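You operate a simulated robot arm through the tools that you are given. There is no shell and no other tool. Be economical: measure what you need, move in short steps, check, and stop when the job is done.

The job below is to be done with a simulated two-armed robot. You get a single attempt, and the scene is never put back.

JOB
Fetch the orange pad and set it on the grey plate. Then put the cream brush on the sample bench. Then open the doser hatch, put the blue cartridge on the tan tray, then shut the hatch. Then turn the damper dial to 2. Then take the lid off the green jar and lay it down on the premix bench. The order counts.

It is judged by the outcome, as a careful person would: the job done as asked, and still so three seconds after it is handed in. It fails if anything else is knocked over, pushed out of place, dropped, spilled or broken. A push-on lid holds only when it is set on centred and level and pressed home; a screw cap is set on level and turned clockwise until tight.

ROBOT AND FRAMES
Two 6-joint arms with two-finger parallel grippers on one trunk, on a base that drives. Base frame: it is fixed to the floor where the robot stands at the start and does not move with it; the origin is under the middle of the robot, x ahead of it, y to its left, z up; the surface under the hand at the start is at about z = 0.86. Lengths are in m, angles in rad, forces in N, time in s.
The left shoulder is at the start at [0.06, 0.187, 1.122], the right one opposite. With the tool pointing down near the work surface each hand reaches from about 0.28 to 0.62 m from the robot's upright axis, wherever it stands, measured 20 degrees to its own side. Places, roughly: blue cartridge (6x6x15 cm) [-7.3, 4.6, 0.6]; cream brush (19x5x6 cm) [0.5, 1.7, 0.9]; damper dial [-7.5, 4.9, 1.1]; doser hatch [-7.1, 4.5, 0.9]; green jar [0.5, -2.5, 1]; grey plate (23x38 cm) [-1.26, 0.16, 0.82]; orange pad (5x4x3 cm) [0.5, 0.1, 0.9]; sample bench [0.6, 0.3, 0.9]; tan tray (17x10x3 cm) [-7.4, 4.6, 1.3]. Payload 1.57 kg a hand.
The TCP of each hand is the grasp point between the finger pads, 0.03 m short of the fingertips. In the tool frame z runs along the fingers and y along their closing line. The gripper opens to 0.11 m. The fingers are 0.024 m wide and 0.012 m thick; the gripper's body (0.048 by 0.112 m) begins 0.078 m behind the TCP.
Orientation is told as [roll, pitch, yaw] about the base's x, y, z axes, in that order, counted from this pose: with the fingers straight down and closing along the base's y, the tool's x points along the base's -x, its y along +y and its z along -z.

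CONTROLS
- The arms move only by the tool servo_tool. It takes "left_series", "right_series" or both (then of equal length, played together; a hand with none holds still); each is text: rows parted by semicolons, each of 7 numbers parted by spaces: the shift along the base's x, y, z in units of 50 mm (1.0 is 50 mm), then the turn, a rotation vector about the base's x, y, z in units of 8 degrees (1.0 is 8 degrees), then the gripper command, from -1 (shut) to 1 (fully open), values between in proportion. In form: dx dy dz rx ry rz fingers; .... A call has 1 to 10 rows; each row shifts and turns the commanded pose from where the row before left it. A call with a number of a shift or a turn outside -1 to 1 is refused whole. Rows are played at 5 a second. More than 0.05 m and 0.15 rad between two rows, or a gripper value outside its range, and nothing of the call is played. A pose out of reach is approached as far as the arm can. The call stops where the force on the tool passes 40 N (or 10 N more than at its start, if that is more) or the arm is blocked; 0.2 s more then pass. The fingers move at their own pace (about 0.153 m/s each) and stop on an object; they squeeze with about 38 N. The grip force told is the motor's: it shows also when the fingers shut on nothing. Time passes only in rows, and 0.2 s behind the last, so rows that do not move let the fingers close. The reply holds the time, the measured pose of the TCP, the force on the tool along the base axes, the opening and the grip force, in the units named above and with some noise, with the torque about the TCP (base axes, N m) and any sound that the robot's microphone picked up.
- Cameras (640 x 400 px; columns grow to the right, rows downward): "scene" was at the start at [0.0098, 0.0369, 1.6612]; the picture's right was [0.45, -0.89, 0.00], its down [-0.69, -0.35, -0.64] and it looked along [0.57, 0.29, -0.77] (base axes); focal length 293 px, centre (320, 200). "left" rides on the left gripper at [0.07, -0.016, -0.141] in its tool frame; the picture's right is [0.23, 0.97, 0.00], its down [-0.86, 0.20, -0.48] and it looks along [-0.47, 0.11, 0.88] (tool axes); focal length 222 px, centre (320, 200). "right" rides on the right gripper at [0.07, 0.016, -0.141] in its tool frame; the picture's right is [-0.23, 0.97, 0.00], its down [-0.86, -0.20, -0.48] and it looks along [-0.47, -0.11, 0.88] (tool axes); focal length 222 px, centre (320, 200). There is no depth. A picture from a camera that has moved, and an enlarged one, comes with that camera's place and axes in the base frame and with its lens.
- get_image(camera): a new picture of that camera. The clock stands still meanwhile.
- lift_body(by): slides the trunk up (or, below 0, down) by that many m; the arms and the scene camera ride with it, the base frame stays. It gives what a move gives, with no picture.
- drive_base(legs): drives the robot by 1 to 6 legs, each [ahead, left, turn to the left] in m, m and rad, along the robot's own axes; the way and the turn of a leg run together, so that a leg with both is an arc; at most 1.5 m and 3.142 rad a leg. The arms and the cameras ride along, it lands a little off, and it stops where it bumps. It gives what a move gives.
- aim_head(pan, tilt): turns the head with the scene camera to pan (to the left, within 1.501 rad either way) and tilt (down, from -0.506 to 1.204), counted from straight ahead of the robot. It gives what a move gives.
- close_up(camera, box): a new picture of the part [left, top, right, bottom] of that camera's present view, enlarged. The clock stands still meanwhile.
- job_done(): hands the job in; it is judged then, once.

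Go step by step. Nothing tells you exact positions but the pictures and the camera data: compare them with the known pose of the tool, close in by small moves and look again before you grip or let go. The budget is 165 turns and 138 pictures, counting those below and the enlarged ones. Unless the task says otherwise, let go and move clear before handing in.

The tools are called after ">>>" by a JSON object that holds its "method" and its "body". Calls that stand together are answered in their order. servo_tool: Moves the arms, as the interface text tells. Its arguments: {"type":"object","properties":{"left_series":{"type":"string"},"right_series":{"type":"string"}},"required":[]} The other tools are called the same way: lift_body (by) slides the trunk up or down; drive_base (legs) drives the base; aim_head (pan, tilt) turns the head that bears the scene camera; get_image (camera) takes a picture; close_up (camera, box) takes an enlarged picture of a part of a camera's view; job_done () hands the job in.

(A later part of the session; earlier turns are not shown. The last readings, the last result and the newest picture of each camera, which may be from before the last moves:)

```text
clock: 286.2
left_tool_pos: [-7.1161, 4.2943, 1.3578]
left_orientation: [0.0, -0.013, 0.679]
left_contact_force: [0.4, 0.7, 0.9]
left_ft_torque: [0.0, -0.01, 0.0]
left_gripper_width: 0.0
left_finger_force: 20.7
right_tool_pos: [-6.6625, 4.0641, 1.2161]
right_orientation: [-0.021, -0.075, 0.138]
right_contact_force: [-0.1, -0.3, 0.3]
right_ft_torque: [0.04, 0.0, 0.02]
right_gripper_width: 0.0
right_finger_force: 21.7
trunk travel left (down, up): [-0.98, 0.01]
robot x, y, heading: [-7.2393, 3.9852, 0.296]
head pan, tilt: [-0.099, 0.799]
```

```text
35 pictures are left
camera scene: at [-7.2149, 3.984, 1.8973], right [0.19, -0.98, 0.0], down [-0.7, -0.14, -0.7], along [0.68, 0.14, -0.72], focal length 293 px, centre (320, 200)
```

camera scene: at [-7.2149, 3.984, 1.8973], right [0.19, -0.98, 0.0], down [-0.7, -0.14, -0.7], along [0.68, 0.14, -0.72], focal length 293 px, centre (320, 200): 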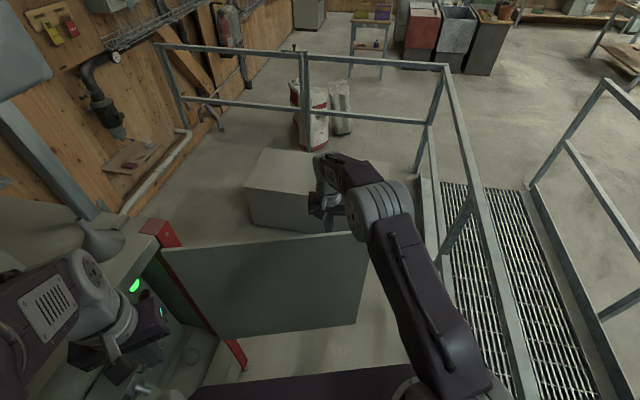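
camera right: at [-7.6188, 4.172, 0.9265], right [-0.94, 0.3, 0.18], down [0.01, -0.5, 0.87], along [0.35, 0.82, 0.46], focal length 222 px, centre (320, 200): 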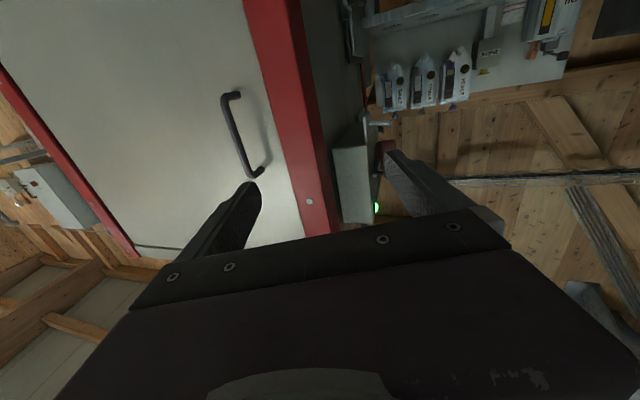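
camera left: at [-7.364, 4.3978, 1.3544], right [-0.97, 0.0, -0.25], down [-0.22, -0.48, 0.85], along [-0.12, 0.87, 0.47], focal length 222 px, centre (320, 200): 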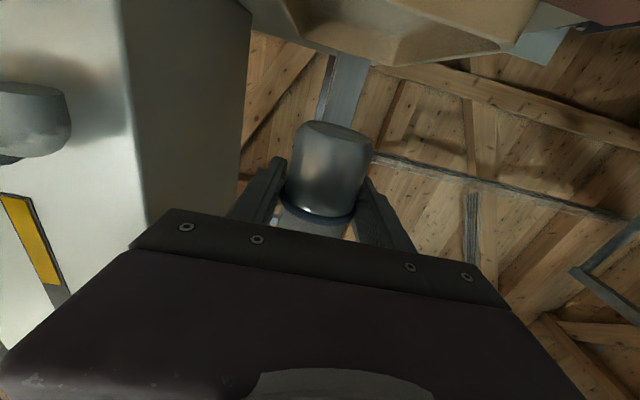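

Right hand is behind the door's outer face. Backing the base to swing the door toward closed.

>>> {"method": "drive_base", "body": {"legs": [[-0.473, 0.164, 0]]}}

>>> {"method": "aim_head", "body": {"pan": 0.5, "tilt": 0.75}}

>>> {"method": "get_image", "body": {"camera": "scene"}}

```text
clock: 289.1
left_tool_pos: [-7.6134, 4.3151, 1.36]
left_orientation: [0.001, -0.014, 0.678]
left_contact_force: [0.4, -0.3, -0.1]
left_ft_torque: [0.02, 0.05, -0.01]
left_gripper_width: 0.0004
left_finger_force: 21.1
right_tool_pos: [-7.1619, 4.0833, 1.2146]
right_orientation: [-0.02, -0.075, 0.137]
right_contact_force: [0.6, 0.4, -0.5]
right_ft_torque: [0.01, -0.01, -0.02]
right_gripper_width: 0.0
right_finger_force: 21.1
trunk travel left (down, up): [-0.98, 0.01]
robot x, y, heading: [-7.7369, 4.0037, 0.291]
head pan, tilt: [-0.099, 0.799]
```

```text
clock: 290.1
left_tool_pos: [-7.6175, 4.316, 1.3596]
left_orientation: [-0.003, -0.016, 0.676]
left_contact_force: [-0.2, -0.1, 0.0]
left_ft_torque: [0.02, -0.05, -0.02]
left_gripper_width: 0.0
left_finger_force: 20.9
right_tool_pos: [-7.1638, 4.0829, 1.2162]
right_orientation: [-0.021, -0.077, 0.136]
right_contact_force: [1.1, 0.6, -0.4]
right_ft_torque: [0.04, 0.0, -0.03]
right_gripper_width: 0.0
right_finger_force: 21.5
trunk travel left (down, up): [-0.98, 0.01]
robot x, y, heading: [-7.7396, 4.0006, 0.294]
head pan, tilt: [0.499, 0.75]
```

```text
34 pictures are left
camera scene: at [-7.7382, 4.0484, 1.9013], right [0.71, -0.7, 0.0], down [-0.48, -0.48, -0.73], along [0.51, 0.52, -0.68], focal length 293 px, centre (320, 200)
```

scene: 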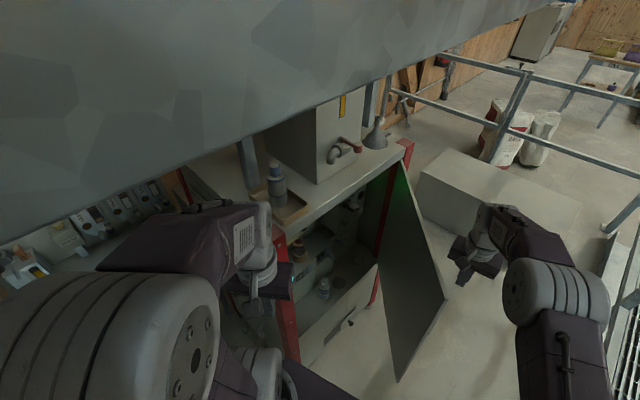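

Door ~55°. Rotating the base left will carry the right hand along and push the door nearly shut.

>>> {"method": "drive_base", "body": {"legs": [[0, 0, 0.62]]}}

>>> {"method": "aim_head", "body": {"pan": 0, "tilt": 0.75}}

>>> {"method": "get_image", "body": {"camera": "scene"}}

```text
clock: 292.2
left_tool_pos: [-7.818, 4.3291, 1.3588]
left_orientation: [0.001, -0.015, 1.293]
left_contact_force: [0.4, -0.1, -0.1]
left_ft_torque: [0.0, -0.01, -0.02]
left_gripper_width: 0.0
left_finger_force: 21.1
right_tool_pos: [-7.3141, 4.4018, 1.2165]
right_orientation: [-0.021, -0.077, 0.752]
right_contact_force: [-0.6, -0.1, 0.1]
right_ft_torque: [0.0, -0.01, -0.01]
right_gripper_width: 0.0003
right_finger_force: 21.3
trunk travel left (down, up): [-0.98, 0.01]
robot x, y, heading: [-7.7371, 4.0039, 0.911]
head pan, tilt: [0.499, 0.75]
```

```text
clock: 293.1
left_tool_pos: [-7.82, 4.3292, 1.359]
left_orientation: [-0.002, -0.016, 1.294]
left_contact_force: [0.5, 0.3, 0.0]
left_ft_torque: [0.05, 0.03, -0.01]
left_gripper_width: 0.0
left_finger_force: 21.6
right_tool_pos: [-7.3151, 4.402, 1.2159]
right_orientation: [-0.02, -0.076, 0.753]
right_contact_force: [-0.1, -0.9, 0.0]
right_ft_torque: [-0.01, -0.02, -0.02]
right_gripper_width: 0.0001
right_finger_force: 21.1
trunk travel left (down, up): [-0.98, 0.01]
robot x, y, heading: [-7.7395, 4.0085, 0.914]
head pan, tilt: [0.0, 0.75]
```

```text
33 pictures are left
camera scene: at [-7.7243, 4.025, 1.9013], right [0.79, -0.61, 0.0], down [-0.42, -0.54, -0.73], along [0.45, 0.58, -0.68], focal length 293 px, centre (320, 200)
```

scene: 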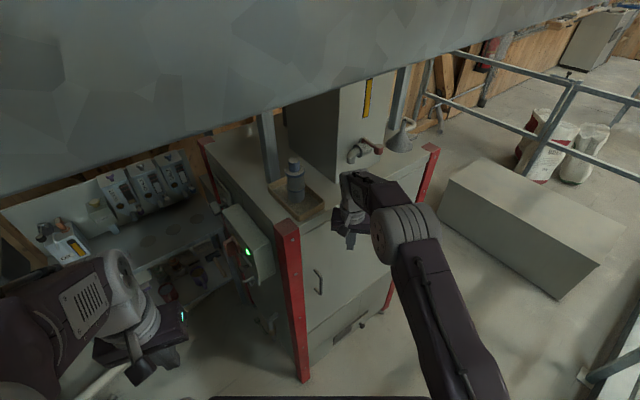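

The door is nearly shut. Backing the hand slightly, lowering it, and pressing the door home.

>>> {"method": "servo_tool", "body": {"right_series": "0.2 -0.6 0 0 0 0 -1; 0.2 -0.6 0 0 0 0 -1; 0 0 -0.8 0 0 0 -1; 0 0 -0.8 0 0 0 -1; 0 0 -0.6 0 0 0 -1; 0 0.4 0 0 0 0 -1; 0 0.4 0 0 0 0 -1; 0 0.3 0 0 0 0 -1; 0 0.3 0 0 0 0 -1; 0 0.3 0 0 0 0 -1"}}

>>> {"method": "servo_tool", "body": {"right_series": "0 0.25 0 0 0 0 -1; 0 0.25 0 0 0 0 -1; 0 0.25 0 0 0 0 -1; 0 0.25 0 0 0 0 -1; 0 0.25 0 0 0 0 -1"}}

>>> {"method": "close_up", "body": {"camera": "scene", "box": [200, 130, 450, 390]}}

```text
clock: 295.3
left_tool_pos: [-7.819, 4.3296, 1.3592]
left_orientation: [-0.001, -0.015, 1.293]
left_contact_force: [-0.7, -0.2, 0.1]
left_ft_torque: [-0.02, -0.01, 0.02]
left_gripper_width: 0.0
left_finger_force: 21.6
right_tool_pos: [-7.2955, 4.4185, 1.1057]
right_orientation: [-0.021, -0.073, 0.753]
right_contact_force: [-1.5, 0.3, 0.6]
right_ft_torque: [-0.01, -0.01, 0.01]
right_gripper_width: 0.0001
right_finger_force: 21.5
right hand out of reach, approached as far as the arm can: row 10
trunk travel left (down, up): [-0.98, 0.01]
robot x, y, heading: [-7.7415, 4.0073, 0.906]
head pan, tilt: [0.0, 0.75]
```

```text
clock: 296.5
left_tool_pos: [-7.819, 4.3284, 1.3592]
left_orientation: [0.0, -0.017, 1.293]
left_contact_force: [0.5, -0.4, -0.5]
left_ft_torque: [0.02, -0.04, 0.0]
left_gripper_width: 0.0
left_finger_force: 21.2
right_tool_pos: [-7.3089, 4.4247, 1.1117]
right_orientation: [-0.022, -0.077, 0.753]
right_contact_force: [0.1, 0.3, -0.3]
right_ft_torque: [0.02, 0.0, 0.0]
right_gripper_width: 0.0001
right_finger_force: 21.6
right hand out of reach, approached as far as the arm can: row 1, 2, 3, 4, 5
trunk travel left (down, up): [-0.98, 0.01]
robot x, y, heading: [-7.7408, 4.0032, 0.911]
head pan, tilt: [0.0, 0.75]
```

```text
1.54 times, centred on (325, 260) of scene
camera zoom: at [-7.7239, 4.0249, 1.9013], right [0.79, -0.61, 0.0], down [-0.42, -0.54, -0.73], along [0.45, 0.58, -0.68], focal length 451 px, centre (312, 108)
```

zoom: 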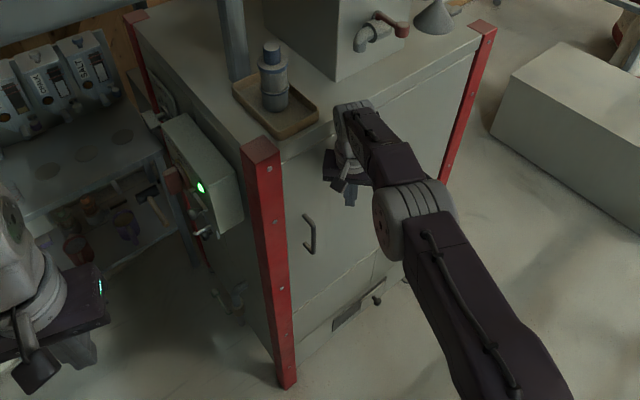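

Out of arm reach; pressing the last bit with the base.

>>> {"method": "drive_base", "body": {"legs": [[0.05, 0.04, 0]]}}

>>> {"method": "close_up", "body": {"camera": "scene", "box": [240, 130, 450, 330]}}

```text
clock: 297.4
left_tool_pos: [-7.8204, 4.344, 1.3606]
left_orientation: [0.0, -0.023, 1.29]
left_contact_force: [0.5, -0.4, 0.2]
left_ft_torque: [-0.02, -0.05, 0.02]
left_gripper_width: 0.0001
left_finger_force: 21.3
right_tool_pos: [-7.3086, 4.4311, 1.1146]
right_orientation: [-0.033, -0.06, 0.753]
right_contact_force: [8.3, -27.4, 9.9]
right_ft_torque: [2.65, 0.9, 0.28]
right_gripper_width: 0.0
right_finger_force: 21.2
trunk travel left (down, up): [-0.98, 0.01]
robot x, y, heading: [-7.7423, 4.0252, 0.904]
head pan, tilt: [0.0, 0.75]
stopped in leg 1: the force on the tool passed its limit at 86 N (the readings are from after the stop); the commanded pose is now the measured one
```

```text
2.00 times, centred on (345, 230) of scene
camera zoom: at [-7.7282, 4.0357, 1.9015], right [0.79, -0.62, 0.0], down [-0.42, -0.53, -0.74], along [0.45, 0.58, -0.68], focal length 586 px, centre (270, 140)
```

zoom: 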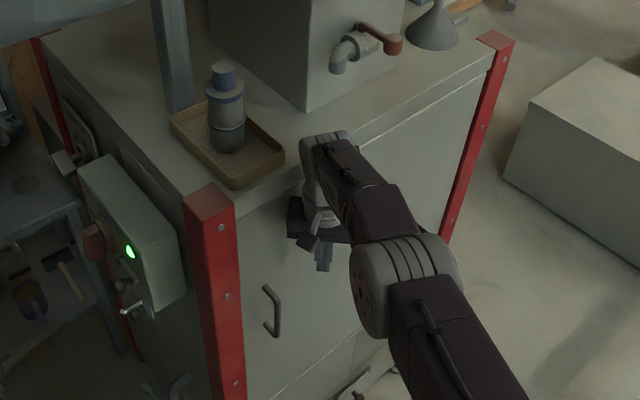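

The hatch is pressed shut (86 N against the frame). Now backing off and retracting the right hand before looking at the damper dial on the left side of the cabinet.

>>> {"method": "drive_base", "body": {"legs": [[-0.1, 0, 0], [-0.094, 0.166, 0]]}}

>>> {"method": "servo_tool", "body": {"right_series": "-0.3 -0.7 0.4 0 0 0 -1; -0.3 -0.7 0.4 0 0 0 -1; -0.3 -0.7 0.4 0 0 0 -1; -0.3 -0.7 0.4 0 0 0 -1; -0.3 -0.2 0.4 0 0 0 -1; 0 0 0 0 0 0 -1"}}

>>> {"method": "drive_base", "body": {"legs": [[0.19, 0.15, 0]]}}

>>> {"method": "aim_head", "body": {"pan": -0.2, "tilt": 0.8}}

>>> {"method": "get_image", "body": {"camera": "scene"}}

```text
clock: 299.7
left_tool_pos: [-8.0618, 4.3007, 1.3592]
left_orientation: [0.004, -0.014, 1.294]
left_contact_force: [0.1, 0.4, -0.3]
left_ft_torque: [0.02, 0.03, 0.02]
left_gripper_width: 0.0
left_finger_force: 22.0
right_tool_pos: [-7.5525, 4.3898, 1.1093]
right_orientation: [-0.03, -0.053, 0.757]
right_contact_force: [0.0, 0.1, -0.7]
right_ft_torque: [0.0, 0.05, -0.02]
right_gripper_width: 0.0
right_finger_force: 21.6
trunk travel left (down, up): [-0.98, 0.01]
robot x, y, heading: [-7.9862, 3.9746, 0.906]
head pan, tilt: [0.0, 0.75]
```

```text
clock: 301.1
left_tool_pos: [-8.0669, 4.3012, 1.359]
left_orientation: [-0.001, -0.014, 1.292]
left_contact_force: [0.3, 0.4, 0.2]
left_ft_torque: [0.0, 0.03, 0.03]
left_gripper_width: 0.0001
left_finger_force: 21.2
right_tool_pos: [-7.633, 4.2417, 1.2108]
right_orientation: [-0.033, -0.055, 0.757]
right_contact_force: [0.3, 0.1, 1.5]
right_ft_torque: [0.02, -0.02, 0.01]
right_gripper_width: 0.0
right_finger_force: 21.1
trunk travel left (down, up): [-0.98, 0.01]
robot x, y, heading: [-7.9862, 3.9771, 0.91]
head pan, tilt: [0.0, 0.75]
```

```text
clock: 302.5
left_tool_pos: [-8.07, 4.4344, 1.3638]
left_orientation: [0.004, -0.029, 1.294]
left_contact_force: [0.6, -0.3, -0.4]
left_ft_torque: [0.0, -0.03, -0.01]
left_gripper_width: 0.0
left_finger_force: 20.7
right_tool_pos: [-7.6364, 4.3758, 1.2146]
right_orientation: [-0.023, -0.068, 0.758]
right_contact_force: [0.4, -0.4, -0.4]
right_ft_torque: [0.01, 0.02, -0.01]
right_gripper_width: 0.0001
right_finger_force: 21.4
trunk travel left (down, up): [-0.98, 0.01]
robot x, y, heading: [-7.9901, 4.1313, 0.907]
head pan, tilt: [0.0, 0.75]
stopped in leg 1: the robot was blocked; the commanded pose is now the measured one
```

```text
clock: 303.2
left_tool_pos: [-8.0796, 4.4371, 1.3626]
left_orientation: [-0.005, -0.029, 1.292]
left_contact_force: [-0.7, -0.3, -0.2]
left_ft_torque: [-0.02, -0.01, 0.03]
left_gripper_width: 0.0
left_finger_force: 21.4
right_tool_pos: [-7.6466, 4.3804, 1.2182]
right_orientation: [-0.03, -0.073, 0.758]
right_contact_force: [-0.2, -0.2, 0.1]
right_ft_torque: [0.0, 0.05, -0.02]
right_gripper_width: 0.0001
right_finger_force: 21.5
trunk travel left (down, up): [-0.98, 0.01]
robot x, y, heading: [-7.9886, 4.1331, 0.91]
head pan, tilt: [-0.201, 0.799]
```

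```text
30 pictures are left
camera scene: at [-7.9804, 4.1159, 1.9016], right [0.66, -0.75, 0.0], down [-0.51, -0.44, -0.74], along [0.55, 0.49, -0.67], focal length 293 px, centre (320, 200)
```

scene: 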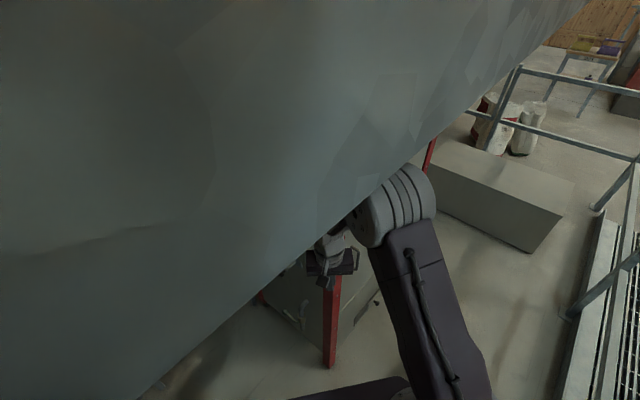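

The raised head bumped the overhead duct platform. Backing off slightly and lowering the trunk.

>>> {"method": "drive_base", "body": {"legs": [[-0.05, -0.03, 0]]}}

>>> {"method": "lift_body", "body": {"by": -0.35}}

>>> {"method": "drive_base", "body": {"legs": [[0.1, 0.13, 0]]}}

>>> {"method": "aim_head", "body": {"pan": -0.1, "tilt": 0.6}}

>>> {"method": "get_image", "body": {"camera": "scene"}}

```text
clock: 304.2
left_tool_pos: [-8.0783, 4.4074, 1.3565]
left_orientation: [-0.004, -0.01, 1.291]
left_contact_force: [0.9, 0.1, -0.3]
left_ft_torque: [-0.06, -0.02, -0.01]
left_gripper_width: 0.0
left_finger_force: 21.2
right_tool_pos: [-7.645, 4.3443, 1.2085]
right_orientation: [-0.038, -0.052, 0.758]
right_contact_force: [0.0, 1.1, -0.5]
right_ft_torque: [-0.08, -0.03, -0.02]
right_gripper_width: 0.0001
right_finger_force: 21.4
trunk travel left (down, up): [-0.98, 0.01]
robot x, y, heading: [-7.9932, 4.0757, 0.905]
head pan, tilt: [-0.201, 0.799]
```

```text
clock: 307.6
left_tool_pos: [-8.0767, 4.397, 1.0084]
left_orientation: [0.0, -0.016, 1.292]
left_contact_force: [-0.6, -0.1, 0.1]
left_ft_torque: [0.04, 0.0, 0.01]
left_gripper_width: 0.0002
left_finger_force: 21.3
right_tool_pos: [-7.6427, 4.3375, 0.8615]
right_orientation: [-0.032, -0.057, 0.756]
right_contact_force: [-0.1, -0.7, 0.1]
right_ft_torque: [-0.02, 0.0, -0.01]
right_gripper_width: 0.0002
right_finger_force: 21.7
trunk travel left (down, up): [-0.63, 0.36]
robot x, y, heading: [-8.0, 4.0708, 0.908]
head pan, tilt: [-0.201, 0.799]
```

```text
clock: 309.0
left_tool_pos: [-8.1131, 4.5544, 1.0086]
left_orientation: [0.001, -0.016, 1.287]
left_contact_force: [-0.6, -0.6, 0.0]
left_ft_torque: [0.01, 0.03, 0.0]
left_gripper_width: 0.0
left_finger_force: 21.4
right_tool_pos: [-7.6796, 4.4921, 0.8617]
right_orientation: [-0.031, -0.057, 0.751]
right_contact_force: [-0.1, -0.2, 0.3]
right_ft_torque: [-0.01, 0.02, -0.02]
right_gripper_width: 0.0
right_finger_force: 21.5
trunk travel left (down, up): [-0.63, 0.36]
robot x, y, heading: [-8.0359, 4.2304, 0.902]
head pan, tilt: [-0.201, 0.799]
```

```text
clock: 309.8
left_tool_pos: [-8.1134, 4.555, 1.0091]
left_orientation: [0.0, -0.016, 1.285]
left_contact_force: [-0.1, 0.2, 0.3]
left_ft_torque: [0.02, 0.04, -0.01]
left_gripper_width: 0.0
left_finger_force: 21.5
right_tool_pos: [-7.6799, 4.4919, 0.8609]
right_orientation: [-0.033, -0.058, 0.752]
right_contact_force: [0.5, -0.3, -0.6]
right_ft_torque: [0.0, 0.0, -0.04]
right_gripper_width: 0.0
right_finger_force: 21.4
trunk travel left (down, up): [-0.63, 0.36]
robot x, y, heading: [-8.0356, 4.2286, 0.904]
head pan, tilt: [-0.099, 0.6]
```

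```text
29 pictures are left
camera scene: at [-8.0102, 4.249, 1.5642], right [0.72, -0.69, 0.0], down [-0.39, -0.41, -0.82], along [0.57, 0.59, -0.57], focal length 293 px, centre (320, 200)
```

scene: 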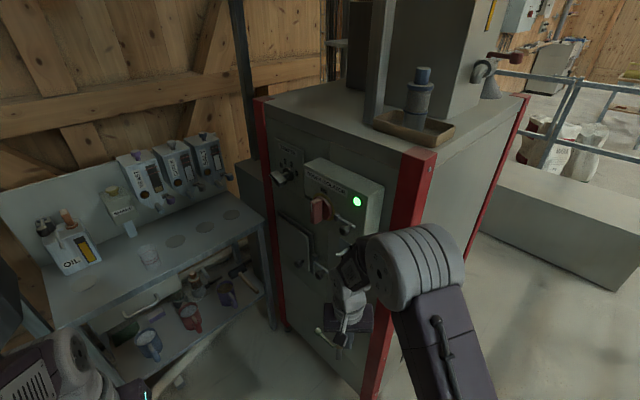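

Good view of the cabinet's left side. Zooming on the controls.

>>> {"method": "close_up", "body": {"camera": "scene", "box": [255, 120, 395, 290]}}

```text
2.35 times, centred on (325, 205) of scene
camera zoom: at [-8.0102, 4.249, 1.5642], right [0.72, -0.69, 0.0], down [-0.39, -0.41, -0.82], along [0.57, 0.59, -0.57], focal length 689 px, centre (308, 188)
```

zoom: 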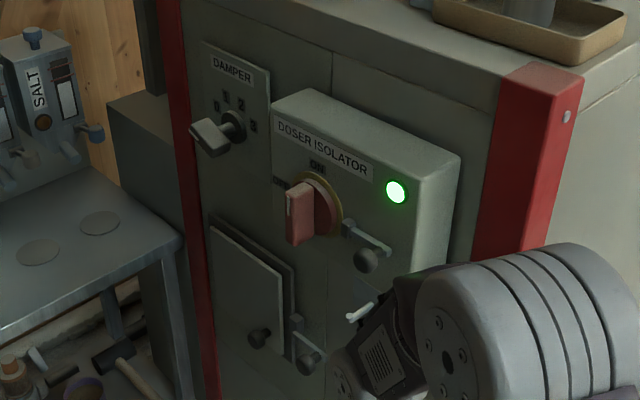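

>>> {"method": "close_up", "body": {"camera": "scene", "box": [275, 135, 325, 170]}}

```text
11.43 times, centred on (300, 152) of scene
camera zoom: at [-8.0102, 4.249, 1.5642], right [0.72, -0.69, 0.0], down [-0.39, -0.41, -0.82], along [0.57, 0.59, -0.57], focal length 3347 px, centre (549, 743)
```

zoom: 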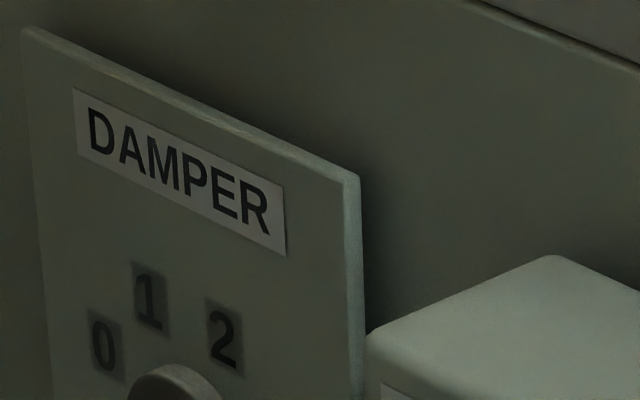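

>>> {"method": "close_up", "body": {"camera": "scene", "box": [270, 148, 330, 193]}}

```text
8.89 times, centred on (300, 170) of scene
camera zoom: at [-8.0102, 4.249, 1.5642], right [0.72, -0.69, 0.0], down [-0.39, -0.41, -0.82], along [0.57, 0.59, -0.57], focal length 2603 px, centre (498, 462)
```

zoom: 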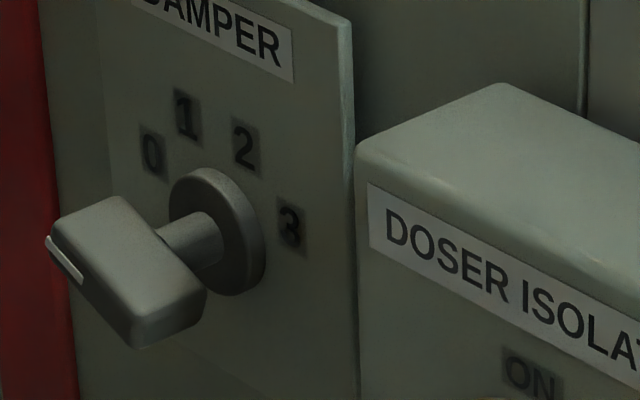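

The damper dial hub is at about (−7.51, 4.91, 1.095): a bar handle ~4.5 cm out, pointing left at "0"; "2" needs ≈107° clockwise. I'll grip the bar with the right hand pointing +x. First raise/pull back the right hand and reposition.

>>> {"method": "servo_tool", "body": {"right_series": "-0.4 0 0.8 0 0 0 0; -0.4 0 0.8 0 0 0 0; -0.4 0 0.8 0 0 0 0; -0.4 0 0.8 0 0 0 0; 0 0 0.8 0 0 0 0; 0 0 0.7 0 0 0 0; 0 0 0 0 0 0 0"}}

>>> {"method": "drive_base", "body": {"legs": [[0.21, 0.165, 0.146]]}}

>>> {"method": "servo_tool", "body": {"right_series": "0.3 0.2 0 0 0 0.9 0; 0.3 0.2 0 0 0 0.9 0; 0.3 0.2 0 0 0 0.9 0; 0.3 0.2 0 0 0 0.9 0; 0.3 0.2 0 0 0 0.9 0; 0 0.2 0 0 0 0.3 0; 0 0 0 0 0 0 0"}}

```text
clock: 311.4
left_tool_pos: [-8.1124, 4.5554, 1.01]
left_orientation: [0.001, -0.015, 1.286]
left_contact_force: [0.2, 0.9, 0.5]
left_ft_torque: [-0.02, -0.03, 0.0]
left_gripper_width: 0.0
left_finger_force: 21.5
right_tool_pos: [-7.7568, 4.4918, 1.0941]
right_orientation: [-0.032, -0.058, 0.752]
right_contact_force: [0.6, 1.5, 0.0]
right_ft_torque: [0.01, 0.04, -0.02]
right_gripper_width: 0.055
right_finger_force: 0.1
trunk travel left (down, up): [-0.63, 0.36]
robot x, y, heading: [-8.0348, 4.2314, 0.903]
head pan, tilt: [-0.099, 0.6]
```

```text
clock: 313.3
left_tool_pos: [-8.1811, 4.8062, 1.0095]
left_orientation: [-0.001, -0.016, 1.438]
left_contact_force: [0.6, -0.3, -0.4]
left_ft_torque: [0.04, -0.01, 0.01]
left_gripper_width: 0.0
left_finger_force: 21.3
right_tool_pos: [-7.819, 4.797, 1.0933]
right_orientation: [-0.032, -0.057, 0.903]
right_contact_force: [-0.9, 0.4, 0.7]
right_ft_torque: [-0.02, -0.02, 0.0]
right_gripper_width: 0.0552
right_finger_force: 0.1
trunk travel left (down, up): [-0.63, 0.36]
robot x, y, heading: [-8.0574, 4.4961, 1.049]
head pan, tilt: [-0.099, 0.6]
```

```text
clock: 314.9
left_tool_pos: [-8.1799, 4.8052, 1.0091]
left_orientation: [0.001, -0.015, 1.437]
left_contact_force: [0.3, 0.6, 0.3]
left_ft_torque: [0.02, -0.01, -0.01]
left_gripper_width: 0.0
left_finger_force: 21.0
right_tool_pos: [-7.7448, 4.8559, 1.0949]
right_orientation: [-0.032, -0.058, 1.575]
right_contact_force: [-0.1, 0.8, 0.9]
right_ft_torque: [0.02, 0.01, -0.02]
right_gripper_width: 0.0549
right_finger_force: 0.1
trunk travel left (down, up): [-0.63, 0.36]
robot x, y, heading: [-8.0517, 4.5006, 1.055]
head pan, tilt: [-0.099, 0.6]
```

Tilting the right hand to point at the dial (+x).

>>> {"method": "servo_tool", "body": {"right_series": "0.1 0.1 0 0 -0.95 0 0; 0.1 0.1 0 0 -0.95 0 0; 0.1 0.1 0 0 -0.95 0 0; 0.1 0.1 0 0 -0.95 0 0; 0.1 0.1 0 0 -0.95 0 0; 0.1 0.1 0 0 -0.95 0 0; 0.1 0.1 0 0 -0.95 0 0; 0.1 0.1 0 0 -0.95 0 0; 0.1 0.1 0 0 -0.95 0 0; 0.1 0.1 0 0 -0.95 0 0"}}

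>>> {"method": "servo_tool", "body": {"right_series": "0 0 0 0 -0.95 0 0; 0 0 0 0 -0.7 0 0; 0 0 0 0 0 0 0; 0 0 0 0 0 0 0"}}

>>> {"method": "get_image", "body": {"camera": "right"}}

```text
clock: 317.1
left_tool_pos: [-8.1794, 4.8081, 1.0082]
left_orientation: [-0.001, -0.014, 1.438]
left_contact_force: [-0.5, 0.1, -0.1]
left_ft_torque: [-0.01, 0.03, 0.01]
left_gripper_width: 0.0
left_finger_force: 21.9
right_tool_pos: [-7.6945, 4.9077, 1.0953]
right_orientation: [-1.361, -0.011, 1.63]
right_contact_force: [-0.2, 0.1, -0.4]
right_ft_torque: [0.01, -0.01, -0.02]
right_gripper_width: 0.0549
right_finger_force: 0.2
trunk travel left (down, up): [-0.63, 0.36]
robot x, y, heading: [-8.0547, 4.4931, 1.049]
head pan, tilt: [-0.099, 0.6]
```

```text
clock: 318.1
left_tool_pos: [-8.1789, 4.8062, 1.0094]
left_orientation: [0.0, -0.016, 1.437]
left_contact_force: [0.6, 0.0, 0.1]
left_ft_torque: [-0.01, 0.01, -0.01]
left_gripper_width: 0.0
left_finger_force: 21.2
right_tool_pos: [-7.6947, 4.9077, 1.0953]
right_orientation: [-1.59, 0.002, 1.628]
right_contact_force: [-0.8, 0.3, -0.2]
right_ft_torque: [-0.01, -0.03, -0.01]
right_gripper_width: 0.0548
right_finger_force: 0.0
trunk travel left (down, up): [-0.63, 0.36]
robot x, y, heading: [-8.0549, 4.5005, 1.054]
head pan, tilt: [-0.099, 0.6]
```

```text
25 pictures are left
camera right: at [-7.8323, 4.8288, 1.0775], right [0.01, 0.23, -0.97], down [-0.53, 0.83, 0.19], along [0.85, 0.52, 0.12], focal length 222 px, centre (320, 200)
```

right: 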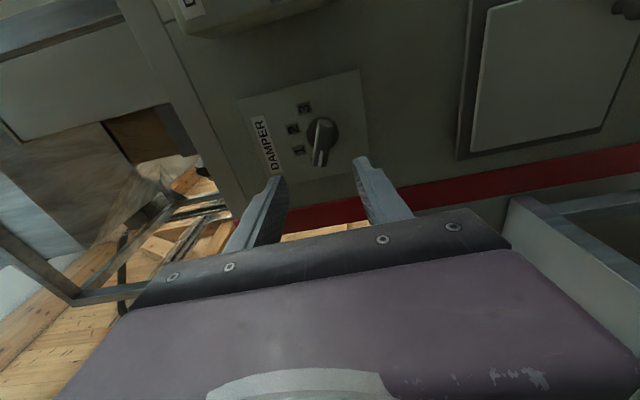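

The pointer points toward +y ("0"). I want precise angles of the numbers — zooming.

>>> {"method": "close_up", "body": {"camera": "right", "box": [230, 60, 390, 190]}}

```text
3.08 times, centred on (310, 125) of right
camera zoom: at [-7.8323, 4.8288, 1.0775], right [0.01, 0.23, -0.97], down [-0.53, 0.83, 0.19], along [0.85, 0.52, 0.12], focal length 684 px, centre (351, 431)
```

zoom: 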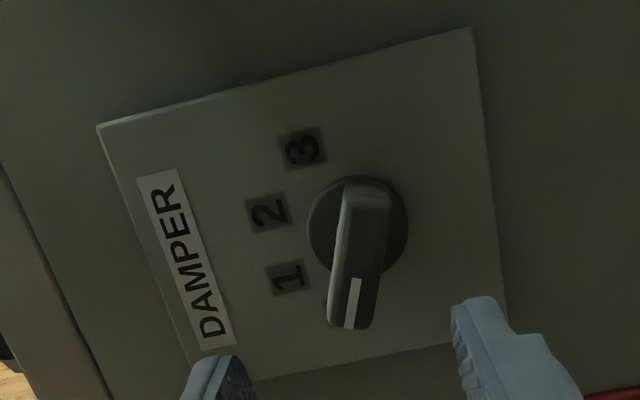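

Derived: hub centre (4.917, 1.0955); numbers at 45° steps: 0 at 67.5° left of up (current), 2 at 22.5° right of up → turn 90° clockwise. Aligning the fingers across the bar and approaching.

>>> {"method": "servo_tool", "body": {"right_series": "0 0.1 0 0.95 0 -0.2 0; 0 0.1 0 0.95 0 -0.2 0; 0.4 0 0 0.9 0 0 0; 0.5 0 0 0 0 0 0; 0.5 0 0 0 0 0 0; 0.4 0 0 0 0 0 0; 0 0 0 0 0 0 0"}}

>>> {"method": "get_image", "body": {"camera": "right"}}

```text
clock: 319.7
left_tool_pos: [-8.1803, 4.8055, 1.0101]
left_orientation: [-0.002, -0.017, 1.438]
left_contact_force: [-0.6, 0.0, -0.5]
left_ft_torque: [0.0, -0.02, 0.03]
left_gripper_width: 0.0
left_finger_force: 20.8
right_tool_pos: [-7.6051, 4.9175, 1.0939]
right_orientation: [-1.597, -0.388, 1.574]
right_contact_force: [0.5, -0.4, -0.2]
right_ft_torque: [0.02, 0.0, 0.01]
right_gripper_width: 0.055
right_finger_force: 0.0
trunk travel left (down, up): [-0.63, 0.36]
robot x, y, heading: [-8.0551, 4.4965, 1.048]
head pan, tilt: [-0.099, 0.6]
```

```text
23 pictures are left
camera right: at [-7.7467, 4.859, 1.05], right [0.02, 0.58, -0.81], down [-0.49, 0.72, 0.5], along [0.87, 0.38, 0.3], focal length 222 px, centre (320, 200)
```

right: 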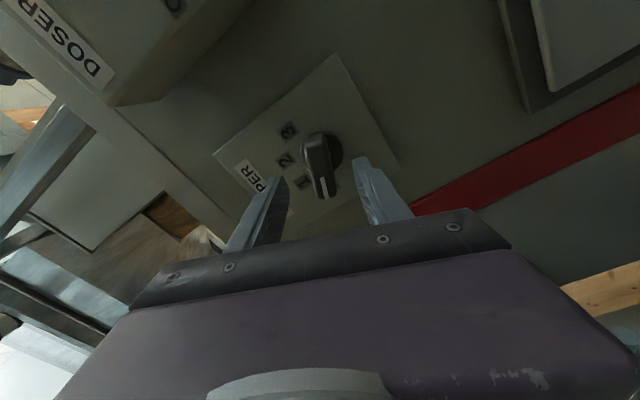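

Bar is parallel and centred between the fingers. Advancing and gripping it.

>>> {"method": "servo_tool", "body": {"right_series": "0.35 0 0 0 0 0 0; 0.35 0 0.03 0 0 0 0; 0 0 0 0 0 0 0; 0 0 0 0 0 0 -1; 0 0 0 0 0 0 -1; 0 0 0 0 0 0 -1"}}

>>> {"method": "servo_tool", "body": {"right_series": "0 0 0 0.8 0 0 -1; 0 0 0 0.8 0 0 -1; 0 0 0 0.8 0 0 -1; 0 0 0 0.8 0 0 -1; 0 0 0 0 0 0 -1"}}

```text
clock: 321.1
left_tool_pos: [-8.1795, 4.8072, 1.0092]
left_orientation: [0.0, -0.015, 1.437]
left_contact_force: [0.3, 0.4, -0.4]
left_ft_torque: [-0.01, -0.01, -0.04]
left_gripper_width: 0.0
left_finger_force: 21.8
right_tool_pos: [-7.5682, 4.9181, 1.0938]
right_orientation: [-1.594, -0.387, 1.572]
right_contact_force: [-2.4, -0.1, -7.6]
right_ft_torque: [-0.02, 1.0, 0.45]
right_gripper_width: 0.0202
right_finger_force: 34.3
trunk travel left (down, up): [-0.63, 0.36]
robot x, y, heading: [-8.0569, 4.4973, 1.053]
head pan, tilt: [-0.099, 0.6]
```

```text
clock: 322.3
left_tool_pos: [-8.1787, 4.8075, 1.0082]
left_orientation: [0.001, -0.014, 1.439]
left_contact_force: [-0.2, 0.6, -0.2]
left_ft_torque: [0.0, 0.01, 0.02]
left_gripper_width: 0.0
left_finger_force: 21.0
right_tool_pos: [-7.5696, 4.9179, 1.094]
right_orientation: [-1.595, -0.836, 1.571]
right_contact_force: [-4.0, -3.2, -17.9]
right_ft_torque: [-0.01, 0.91, 0.57]
right_gripper_width: 0.0202
right_finger_force: 34.1
trunk travel left (down, up): [-0.63, 0.36]
robot x, y, heading: [-8.0531, 4.4961, 1.05]
head pan, tilt: [-0.099, 0.6]
```

Turning smoothly. Continuing the remaining ~64° with a small centring correction.

>>> {"method": "servo_tool", "body": {"right_series": "0 0 -0.06 0.8 0 0 -1; 0 0 0 0.8 0 0 -1; 0 0 0 0.8 0 0 -1; 0 0 0 0.8 0 0 -1; 0 0 0 0.8 0 0 -1; 0 0 0 0.8 0 0 -1; 0 0 0 0.8 0 0 -1; 0 0 0 0.8 0 0 -1; 0 0 0 0.8 0 0 -1; 0 0 0 0.8 0 0 -1"}}

```text
clock: 324.5
left_tool_pos: [-8.1785, 4.8078, 1.0085]
left_orientation: [-0.001, -0.015, 1.438]
left_contact_force: [-0.2, 0.0, 0.0]
left_ft_torque: [0.01, 0.0, 0.0]
left_gripper_width: 0.0
left_finger_force: 21.1
right_tool_pos: [-7.5692, 4.9195, 1.0943]
right_orientation: [1.566, -1.186, -1.584]
right_contact_force: [11.8, 16.0, 21.5]
right_ft_torque: [-0.05, -0.41, 0.99]
right_gripper_width: 0.0203
right_finger_force: 34.5
trunk travel left (down, up): [-0.63, 0.36]
robot x, y, heading: [-8.0527, 4.4947, 1.054]
head pan, tilt: [-0.099, 0.6]
```

About 90° turned. Releasing and backing off to verify.

>>> {"method": "servo_tool", "body": {"right_series": "0 0 0 0 0 0 -0.3; 0 0 0 0 0 0 0; 0 0 0 0 0 0 0; -0.4 0 0 0 0 0 0; -0.6 0 0 0 0 0 0; -0.8 0 0 0 0 0 0; -0.8 0 0 0 0 0 0; 0 0 0 0 0 0 0"}}

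>>> {"method": "close_up", "body": {"camera": "scene", "box": [260, 60, 420, 190]}}

```text
clock: 326.3
left_tool_pos: [-8.1786, 4.8061, 1.0099]
left_orientation: [0.002, -0.015, 1.439]
left_contact_force: [0.1, 0.6, -0.1]
left_ft_torque: [-0.01, 0.02, -0.01]
left_gripper_width: 0.0
left_finger_force: 21.6
right_tool_pos: [-7.7002, 4.9191, 1.0925]
right_orientation: [1.548, -1.19, -1.573]
right_contact_force: [-0.2, -1.1, -1.0]
right_ft_torque: [0.01, 0.01, 0.0]
right_gripper_width: 0.055
right_finger_force: 0.0
trunk travel left (down, up): [-0.63, 0.36]
robot x, y, heading: [-8.0567, 4.4978, 1.053]
head pan, tilt: [-0.099, 0.6]
```

```text
3.08 times, centred on (340, 125) of scene
camera zoom: at [-8.0307, 4.5187, 1.5642], right [0.82, -0.58, 0.0], down [-0.33, -0.46, -0.82], along [0.48, 0.67, -0.57], focal length 901 px, centre (258, 431)
```

zoom: 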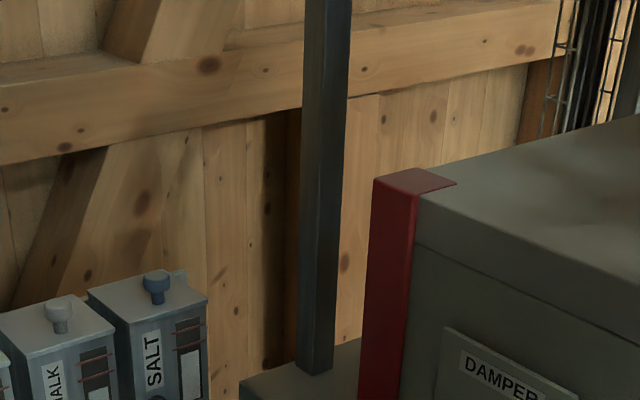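

>>> {"method": "close_up", "body": {"camera": "scene", "box": [345, 165, 445, 245]}}

```text
5.00 times, centred on (395, 205) of scene
camera zoom: at [-8.0307, 4.5187, 1.5642], right [0.82, -0.58, 0.0], down [-0.33, -0.46, -0.82], along [0.48, 0.67, -0.57], focal length 1464 px, centre (-55, 175)
```

zoom: 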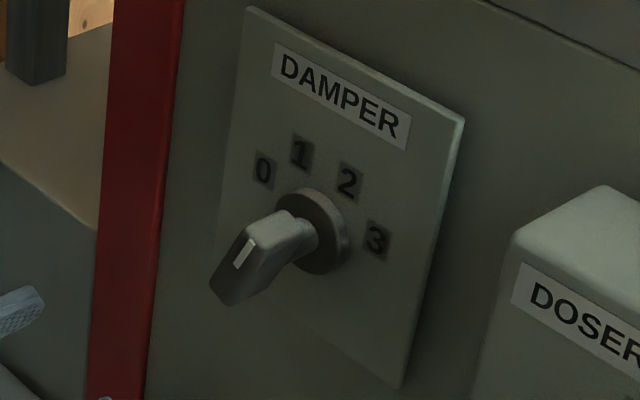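

>>> {"method": "get_image", "body": {"camera": "right"}}

```text
20 pictures are left
camera right: at [-7.842, 4.9617, 1.0366], right [0.02, 0.82, 0.57], down [-0.48, -0.49, 0.72], along [0.87, -0.3, 0.38], focal length 222 px, centre (320, 200)
```

right: 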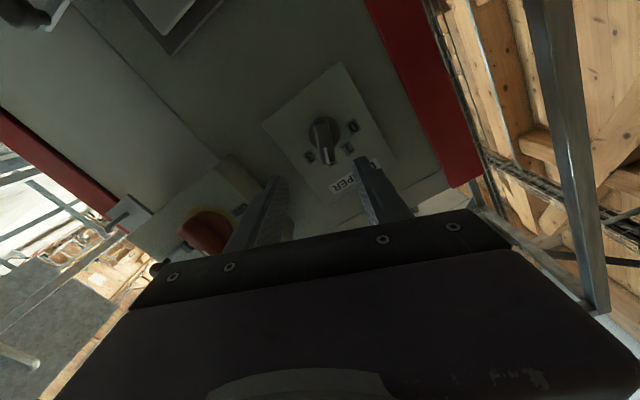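

The pointer bar covers "2" (between 1 and 3): the dial is at 2. Now folding the right hand back to tool-down before driving out.

>>> {"method": "servo_tool", "body": {"right_series": "-0.3 0 0.1 0 0.95 0 0; -0.3 0 0.1 0 0.95 0 0; -0.2 -0.2 0.1 0 0.95 0 0; 0 -0.2 0.1 0 0.95 0 0; 0 -0.2 0.1 0 0.95 0 0; 0 -0.2 0.1 0 0.95 0 0; 0 -0.2 0 0 0.95 0 0; 0 -0.2 0 0 0.95 0 0; 0 -0.2 0 0 0.95 0 0; 0 -0.2 0 0 0.95 0 0"}}

>>> {"method": "servo_tool", "body": {"right_series": "0 -0.3 0 0 0.95 0 0; 0 -0.3 0 0 0.8 0 0; 0 -0.3 0 0 0 0.9 0; 0 -0.3 0 0 0 0.9 0; 0 -0.3 0 0 0 0.9 0; 0 0 0 0 0 0.9 0; 0 0 0 0 0 0.9 0; 0 0 0 0 0 0.9 0; 0 0 0 0 0 0.9 0; 0 0 0 0 0 0.9 0"}}

>>> {"method": "drive_base", "body": {"legs": [[-0.25, -0.12, 0], [0, 0, 0.52], [-0.6, 0.15, 0], [-0.5, 0.2, 0]]}}

```text
clock: 328.5
left_tool_pos: [-8.1793, 4.805, 1.0096]
left_orientation: [-0.001, -0.015, 1.437]
left_contact_force: [0.1, 0.6, 0.3]
left_ft_torque: [-0.02, -0.03, -0.04]
left_gripper_width: 0.0
left_finger_force: 21.6
right_tool_pos: [-7.739, 4.8367, 1.1224]
right_orientation: [0.067, -0.226, -0.395]
right_contact_force: [0.7, -0.3, 0.8]
right_ft_torque: [-0.02, -0.04, 0.0]
right_gripper_width: 0.055
right_finger_force: 0.0
trunk travel left (down, up): [-0.63, 0.36]
robot x, y, heading: [-8.0563, 4.4963, 1.051]
head pan, tilt: [-0.099, 0.6]
```

```text
clock: 330.7
left_tool_pos: [-8.1793, 4.8062, 1.0083]
left_orientation: [0.001, -0.017, 1.437]
left_contact_force: [-0.8, 0.8, 0.6]
left_ft_torque: [0.01, -0.01, -0.01]
left_gripper_width: 0.0
left_finger_force: 21.2
right_tool_pos: [-7.7402, 4.761, 1.1231]
right_orientation: [-0.028, -0.002, 0.625]
right_contact_force: [0.4, -0.5, 0.3]
right_ft_torque: [-0.01, 0.03, -0.02]
right_gripper_width: 0.055
right_finger_force: 0.0
trunk travel left (down, up): [-0.63, 0.36]
robot x, y, heading: [-8.0512, 4.4977, 1.059]
head pan, tilt: [-0.099, 0.6]
```

```text
clock: 335.3
left_tool_pos: [-8.3583, 4.2798, 1.0117]
left_orientation: [-0.005, -0.006, 1.955]
left_contact_force: [34.5, -4.2, 18.3]
left_ft_torque: [0.65, 4.82, 0.18]
left_gripper_width: 0.0
left_finger_force: 22.0
right_tool_pos: [-7.9575, 4.4573, 1.1224]
right_orientation: [-0.017, 0.0, 1.136]
right_contact_force: [-0.2, -0.7, 0.2]
right_ft_torque: [0.02, 0.02, 0.02]
right_gripper_width: 0.0553
right_finger_force: 0.0
trunk travel left (down, up): [-0.63, 0.36]
robot x, y, heading: [-8.1124, 4.0766, 1.566]
head pan, tilt: [-0.099, 0.6]
stopped in leg 3: the robot was blocked; the commanded pose is now the measured one
```

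The left hand brushed the tank; shifting right before reversing out.

>>> {"method": "drive_base", "body": {"legs": [[0, -0.12, 0], [-0.65, 0, 0], [-0.4, 0.25, 0], [-1.4, 0.05, 0]]}}

>>> {"method": "lift_body", "body": {"by": 0.12}}

```text
clock: 348.7
left_tool_pos: [-8.5785, 1.8421, 1.0081]
left_orientation: [-0.011, -0.004, 1.95]
left_contact_force: [0.8, 0.0, 0.1]
left_ft_torque: [0.0, 0.0, 0.01]
left_gripper_width: 0.0
left_finger_force: 21.5
right_tool_pos: [-8.1762, 2.0221, 1.1231]
right_orientation: [-0.026, -0.001, 1.135]
right_contact_force: [-0.6, 0.1, -0.3]
right_ft_torque: [-0.02, 0.0, 0.0]
right_gripper_width: 0.0552
right_finger_force: 0.0
trunk travel left (down, up): [-0.63, 0.36]
robot x, y, heading: [-8.3209, 1.637, 1.561]
head pan, tilt: [-0.099, 0.6]
```

```text
clock: 350.2
left_tool_pos: [-8.5777, 1.8429, 1.1272]
left_orientation: [-0.01, -0.005, 1.949]
left_contact_force: [-0.1, -0.7, 0.0]
left_ft_torque: [0.01, 0.01, 0.04]
left_gripper_width: 0.0003
left_finger_force: 21.2
right_tool_pos: [-8.1758, 2.0212, 1.2425]
right_orientation: [-0.027, -0.002, 1.133]
right_contact_force: [0.8, -0.5, 0.3]
right_ft_torque: [0.04, 0.0, 0.01]
right_gripper_width: 0.0551
right_finger_force: 0.0
trunk travel left (down, up): [-0.75, 0.24]
robot x, y, heading: [-8.3214, 1.6345, 1.564]
head pan, tilt: [-0.099, 0.6]
```

Turning around and driving back along the corridor toward the benches.

>>> {"method": "drive_base", "body": {"legs": [[0, 0, -1.564], [1.45, -0.15, 0], [1.5, 0, 0], [1.5, 0, 0], [1.5, 0, 0]]}}

```text
clock: 382.4
left_tool_pos: [-2.1551, 1.7828, 1.1281]
left_orientation: [-0.009, -0.005, 0.378]
left_contact_force: [-0.2, 0.5, -0.2]
left_ft_torque: [0.0, -0.01, 0.02]
left_gripper_width: 0.0
left_finger_force: 21.4
right_tool_pos: [-1.9776, 1.3807, 1.2429]
right_orientation: [-0.026, 0.0, -0.438]
right_contact_force: [0.2, 0.8, 0.3]
right_ft_torque: [0.0, -0.01, 0.01]
right_gripper_width: 0.0549
right_finger_force: 0.1
trunk travel left (down, up): [-0.75, 0.24]
robot x, y, heading: [-2.3622, 1.528, -0.01]
head pan, tilt: [-0.099, 0.6]
```

>>> {"method": "drive_base", "body": {"legs": [[1.45, 0, 0.01], [0.38, -0.4, 0], [0, -1.3, 0], [0, -0.8, 0]]}}

>>> {"method": "aim_head", "body": {"pan": -0.75, "tilt": 0.5}}

>>> {"method": "get_image", "body": {"camera": "scene"}}

```text
clock: 402.3
left_tool_pos: [-0.4312, -0.7709, 1.1274]
left_orientation: [-0.009, -0.002, 0.336]
left_contact_force: [0.7, -0.6, -0.6]
left_ft_torque: [-0.01, -0.01, -0.02]
left_gripper_width: 0.0002
left_finger_force: 20.9
right_tool_pos: [-0.2704, -1.1815, 1.2431]
right_orientation: [-0.026, -0.001, -0.482]
right_contact_force: [-0.2, 0.0, -0.2]
right_ft_torque: [0.0, 0.02, -0.02]
right_gripper_width: 0.0551
right_finger_force: 0.0
trunk travel left (down, up): [-0.75, 0.24]
robot x, y, heading: [-0.6478, -1.0214, -0.051]
head pan, tilt: [-0.099, 0.6]
```

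```text
clock: 403.4
left_tool_pos: [-0.4306, -0.7715, 1.1277]
left_orientation: [-0.011, -0.003, 0.334]
left_contact_force: [0.5, -0.4, 0.2]
left_ft_torque: [0.04, 0.02, 0.02]
left_gripper_width: 0.0002
left_finger_force: 20.6
right_tool_pos: [-0.2693, -1.1793, 1.2423]
right_orientation: [-0.027, -0.004, -0.482]
right_contact_force: [-0.1, -0.1, 0.6]
right_ft_torque: [-0.02, 0.0, 0.02]
right_gripper_width: 0.0549
right_finger_force: 0.1
trunk travel left (down, up): [-0.75, 0.24]
robot x, y, heading: [-0.6504, -1.0191, -0.054]
head pan, tilt: [-0.75, 0.499]
```

```text
19 pictures are left
camera scene: at [-0.644, -1.0788, 1.6933], right [-0.72, -0.7, 0.0], down [-0.33, 0.34, -0.88], along [0.61, -0.63, -0.48], focal length 293 px, centre (320, 200)
```

scene: 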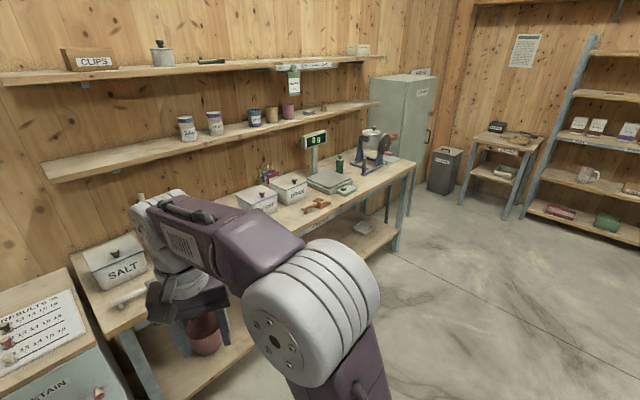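

I see the premix bench; a small green jar stands by the scale. Zooming.

>>> {"method": "close_up", "body": {"camera": "scene", "box": [250, 120, 420, 220]}}

```text
3.76 times, centred on (335, 170) of scene
camera zoom: at [-0.644, -1.0788, 1.6933], right [-0.72, -0.7, 0.0], down [-0.33, 0.34, -0.88], along [0.61, -0.63, -0.48], focal length 1103 px, centre (264, 313)
```

zoom: 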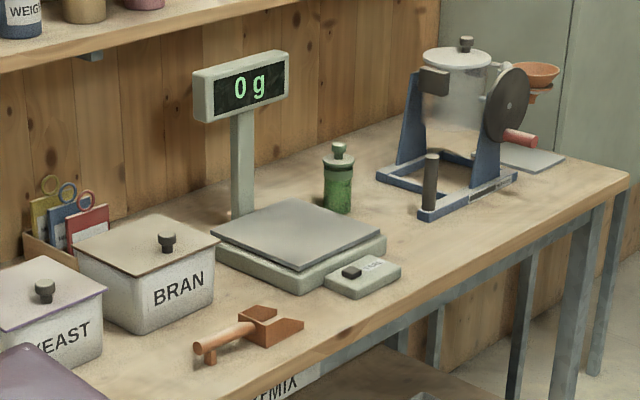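

The green jar with a knobbed lid stands at about (0.566, −2.525), top ≈1.01; free spot in front near (0.40, −2.51). Driving in front of it.

>>> {"method": "drive_base", "body": {"legs": [[0, -1.3, 0.054], [0.6, 0, 0]]}}

>>> {"method": "aim_head", "body": {"pan": -0.3, "tilt": 0.8}}

>>> {"method": "get_image", "body": {"camera": "scene"}}

```text
clock: 412.9
left_tool_pos: [0.121, -2.0619, 1.1289]
left_orientation: [-0.01, -0.003, 0.371]
left_contact_force: [0.7, -0.9, 0.2]
left_ft_torque: [-0.02, 0.02, 0.01]
left_gripper_width: 0.0
left_finger_force: 21.1
right_tool_pos: [0.2941, -2.4661, 1.243]
right_orientation: [-0.024, -0.003, -0.449]
right_contact_force: [0.6, -0.3, -0.4]
right_ft_torque: [0.0, 0.01, -0.01]
right_gripper_width: 0.0549
right_finger_force: 0.1
trunk travel left (down, up): [-0.75, 0.24]
robot x, y, heading: [-0.0869, -2.3155, -0.021]
head pan, tilt: [-0.75, 0.499]
```

```text
clock: 413.8
left_tool_pos: [0.1217, -2.0623, 1.1276]
left_orientation: [-0.01, -0.004, 0.37]
left_contact_force: [0.6, -0.9, 0.5]
left_ft_torque: [0.06, 0.02, 0.0]
left_gripper_width: 0.0
left_finger_force: 21.3
right_tool_pos: [0.2953, -2.4648, 1.2431]
right_orientation: [-0.025, -0.002, -0.449]
right_contact_force: [-0.7, 0.9, 1.0]
right_ft_torque: [0.0, 0.0, 0.02]
right_gripper_width: 0.0547
right_finger_force: 0.0
trunk travel left (down, up): [-0.75, 0.24]
robot x, y, heading: [-0.0845, -2.3155, -0.016]
head pan, tilt: [-0.3, 0.799]
```

```text
17 pictures are left
camera scene: at [-0.0705, -2.3384, 1.6674], right [-0.31, -0.95, 0.0], down [-0.68, 0.22, -0.7], along [0.66, -0.22, -0.72], focal length 293 px, centre (320, 200)
```

scene: 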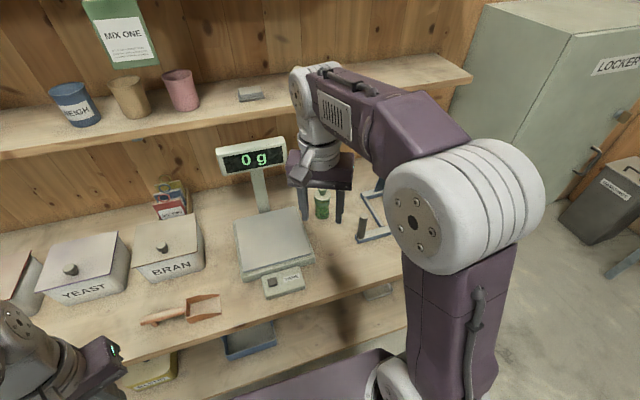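

Moving a little closer and bringing the right hand over the jar with square yaw.

>>> {"method": "drive_base", "body": {"legs": [[0.09, -0.02, 0.016]]}}

>>> {"method": "servo_tool", "body": {"right_series": "0.5 -0.3 0 0 0 0.8 0.2; 0.5 -0.3 0 0 0 0.8 0.2; 0.5 -0.3 0 0 0 0.8 0.2; 0.5 -0.2 0 0 0 0.8 0.2; 0 0 -0.2 0 0 0 0.2; 0 0 0 0 0 0 0.2"}}

>>> {"method": "get_image", "body": {"camera": "right"}}

```text
clock: 414.9
left_tool_pos: [0.2051, -2.0792, 1.1276]
left_orientation: [-0.011, -0.005, 0.384]
left_contact_force: [-0.2, 0.0, 0.1]
left_ft_torque: [-0.01, -0.03, -0.01]
left_gripper_width: 0.0
left_finger_force: 21.3
right_tool_pos: [0.3845, -2.4806, 1.2442]
right_orientation: [-0.024, -0.005, -0.435]
right_contact_force: [-0.1, 0.4, -0.1]
right_ft_torque: [0.0, -0.01, 0.02]
right_gripper_width: 0.0549
right_finger_force: 0.0
trunk travel left (down, up): [-0.75, 0.24]
robot x, y, heading: [-0.0028, -2.338, -0.003]
head pan, tilt: [-0.3, 0.799]
```

```text
clock: 416.3
left_tool_pos: [0.2077, -2.0805, 1.1281]
left_orientation: [-0.012, -0.003, 0.383]
left_contact_force: [0.4, 0.9, 0.1]
left_ft_torque: [-0.03, 0.02, 0.01]
left_gripper_width: 0.0
left_finger_force: 21.5
right_tool_pos: [0.4859, -2.5356, 1.2328]
right_orientation: [-0.027, -0.001, 0.013]
right_contact_force: [-0.2, 0.2, -0.2]
right_ft_torque: [0.0, 0.0, -0.02]
right_gripper_width: 0.0659
right_finger_force: 0.1
trunk travel left (down, up): [-0.75, 0.24]
robot x, y, heading: [0.001, -2.3376, -0.0]
head pan, tilt: [-0.3, 0.799]
```

```text
16 pictures are left
camera right: at [0.4152, -2.5176, 1.3761], right [0.21, 0.98, -0.02], down [0.86, -0.18, 0.49], along [0.47, -0.12, -0.87], focal length 222 px, centre (320, 200)
```

right: 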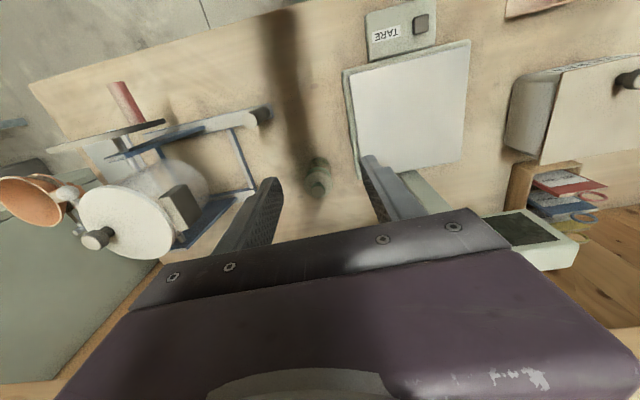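

Jar at about (0.583, −2.568). Zooming to see how the lid is held.

>>> {"method": "close_up", "body": {"camera": "right", "box": [285, 140, 355, 210]}}

>>> {"method": "close_up", "body": {"camera": "scene", "box": [270, 150, 370, 240]}}

```text
5.71 times, centred on (320, 175) of right
camera zoom: at [0.4152, -2.5176, 1.3761], right [0.21, 0.98, -0.02], down [0.86, -0.18, 0.49], along [0.47, -0.12, -0.87], focal length 1269 px, centre (320, 343)
```

zoom: 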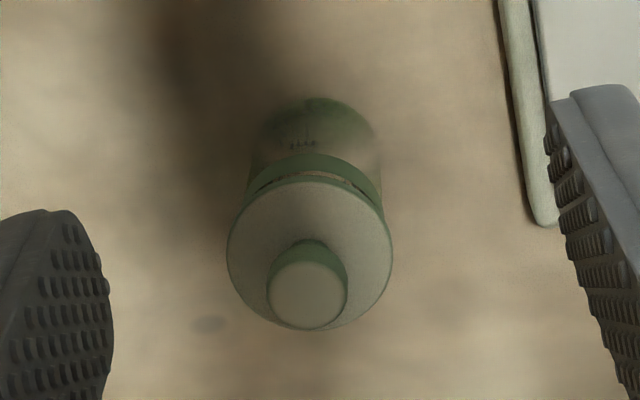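

```text
4.44 times, centred on (320, 195) of scene
camera zoom: at [0.0194, -2.359, 1.6673], right [-0.3, -0.95, 0.0], down [-0.68, 0.21, -0.7], along [0.67, -0.21, -0.72], focal length 1302 px, centre (320, 222)
```

zoom: 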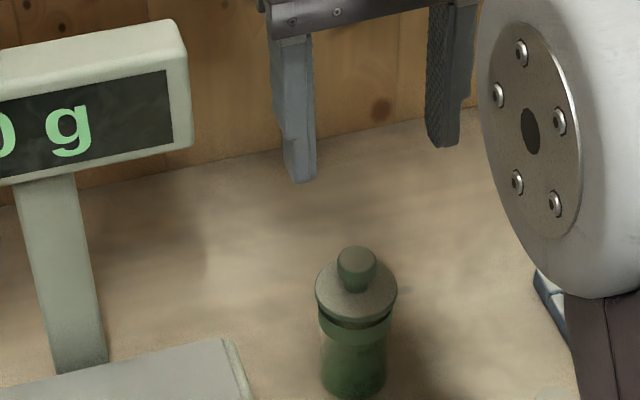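

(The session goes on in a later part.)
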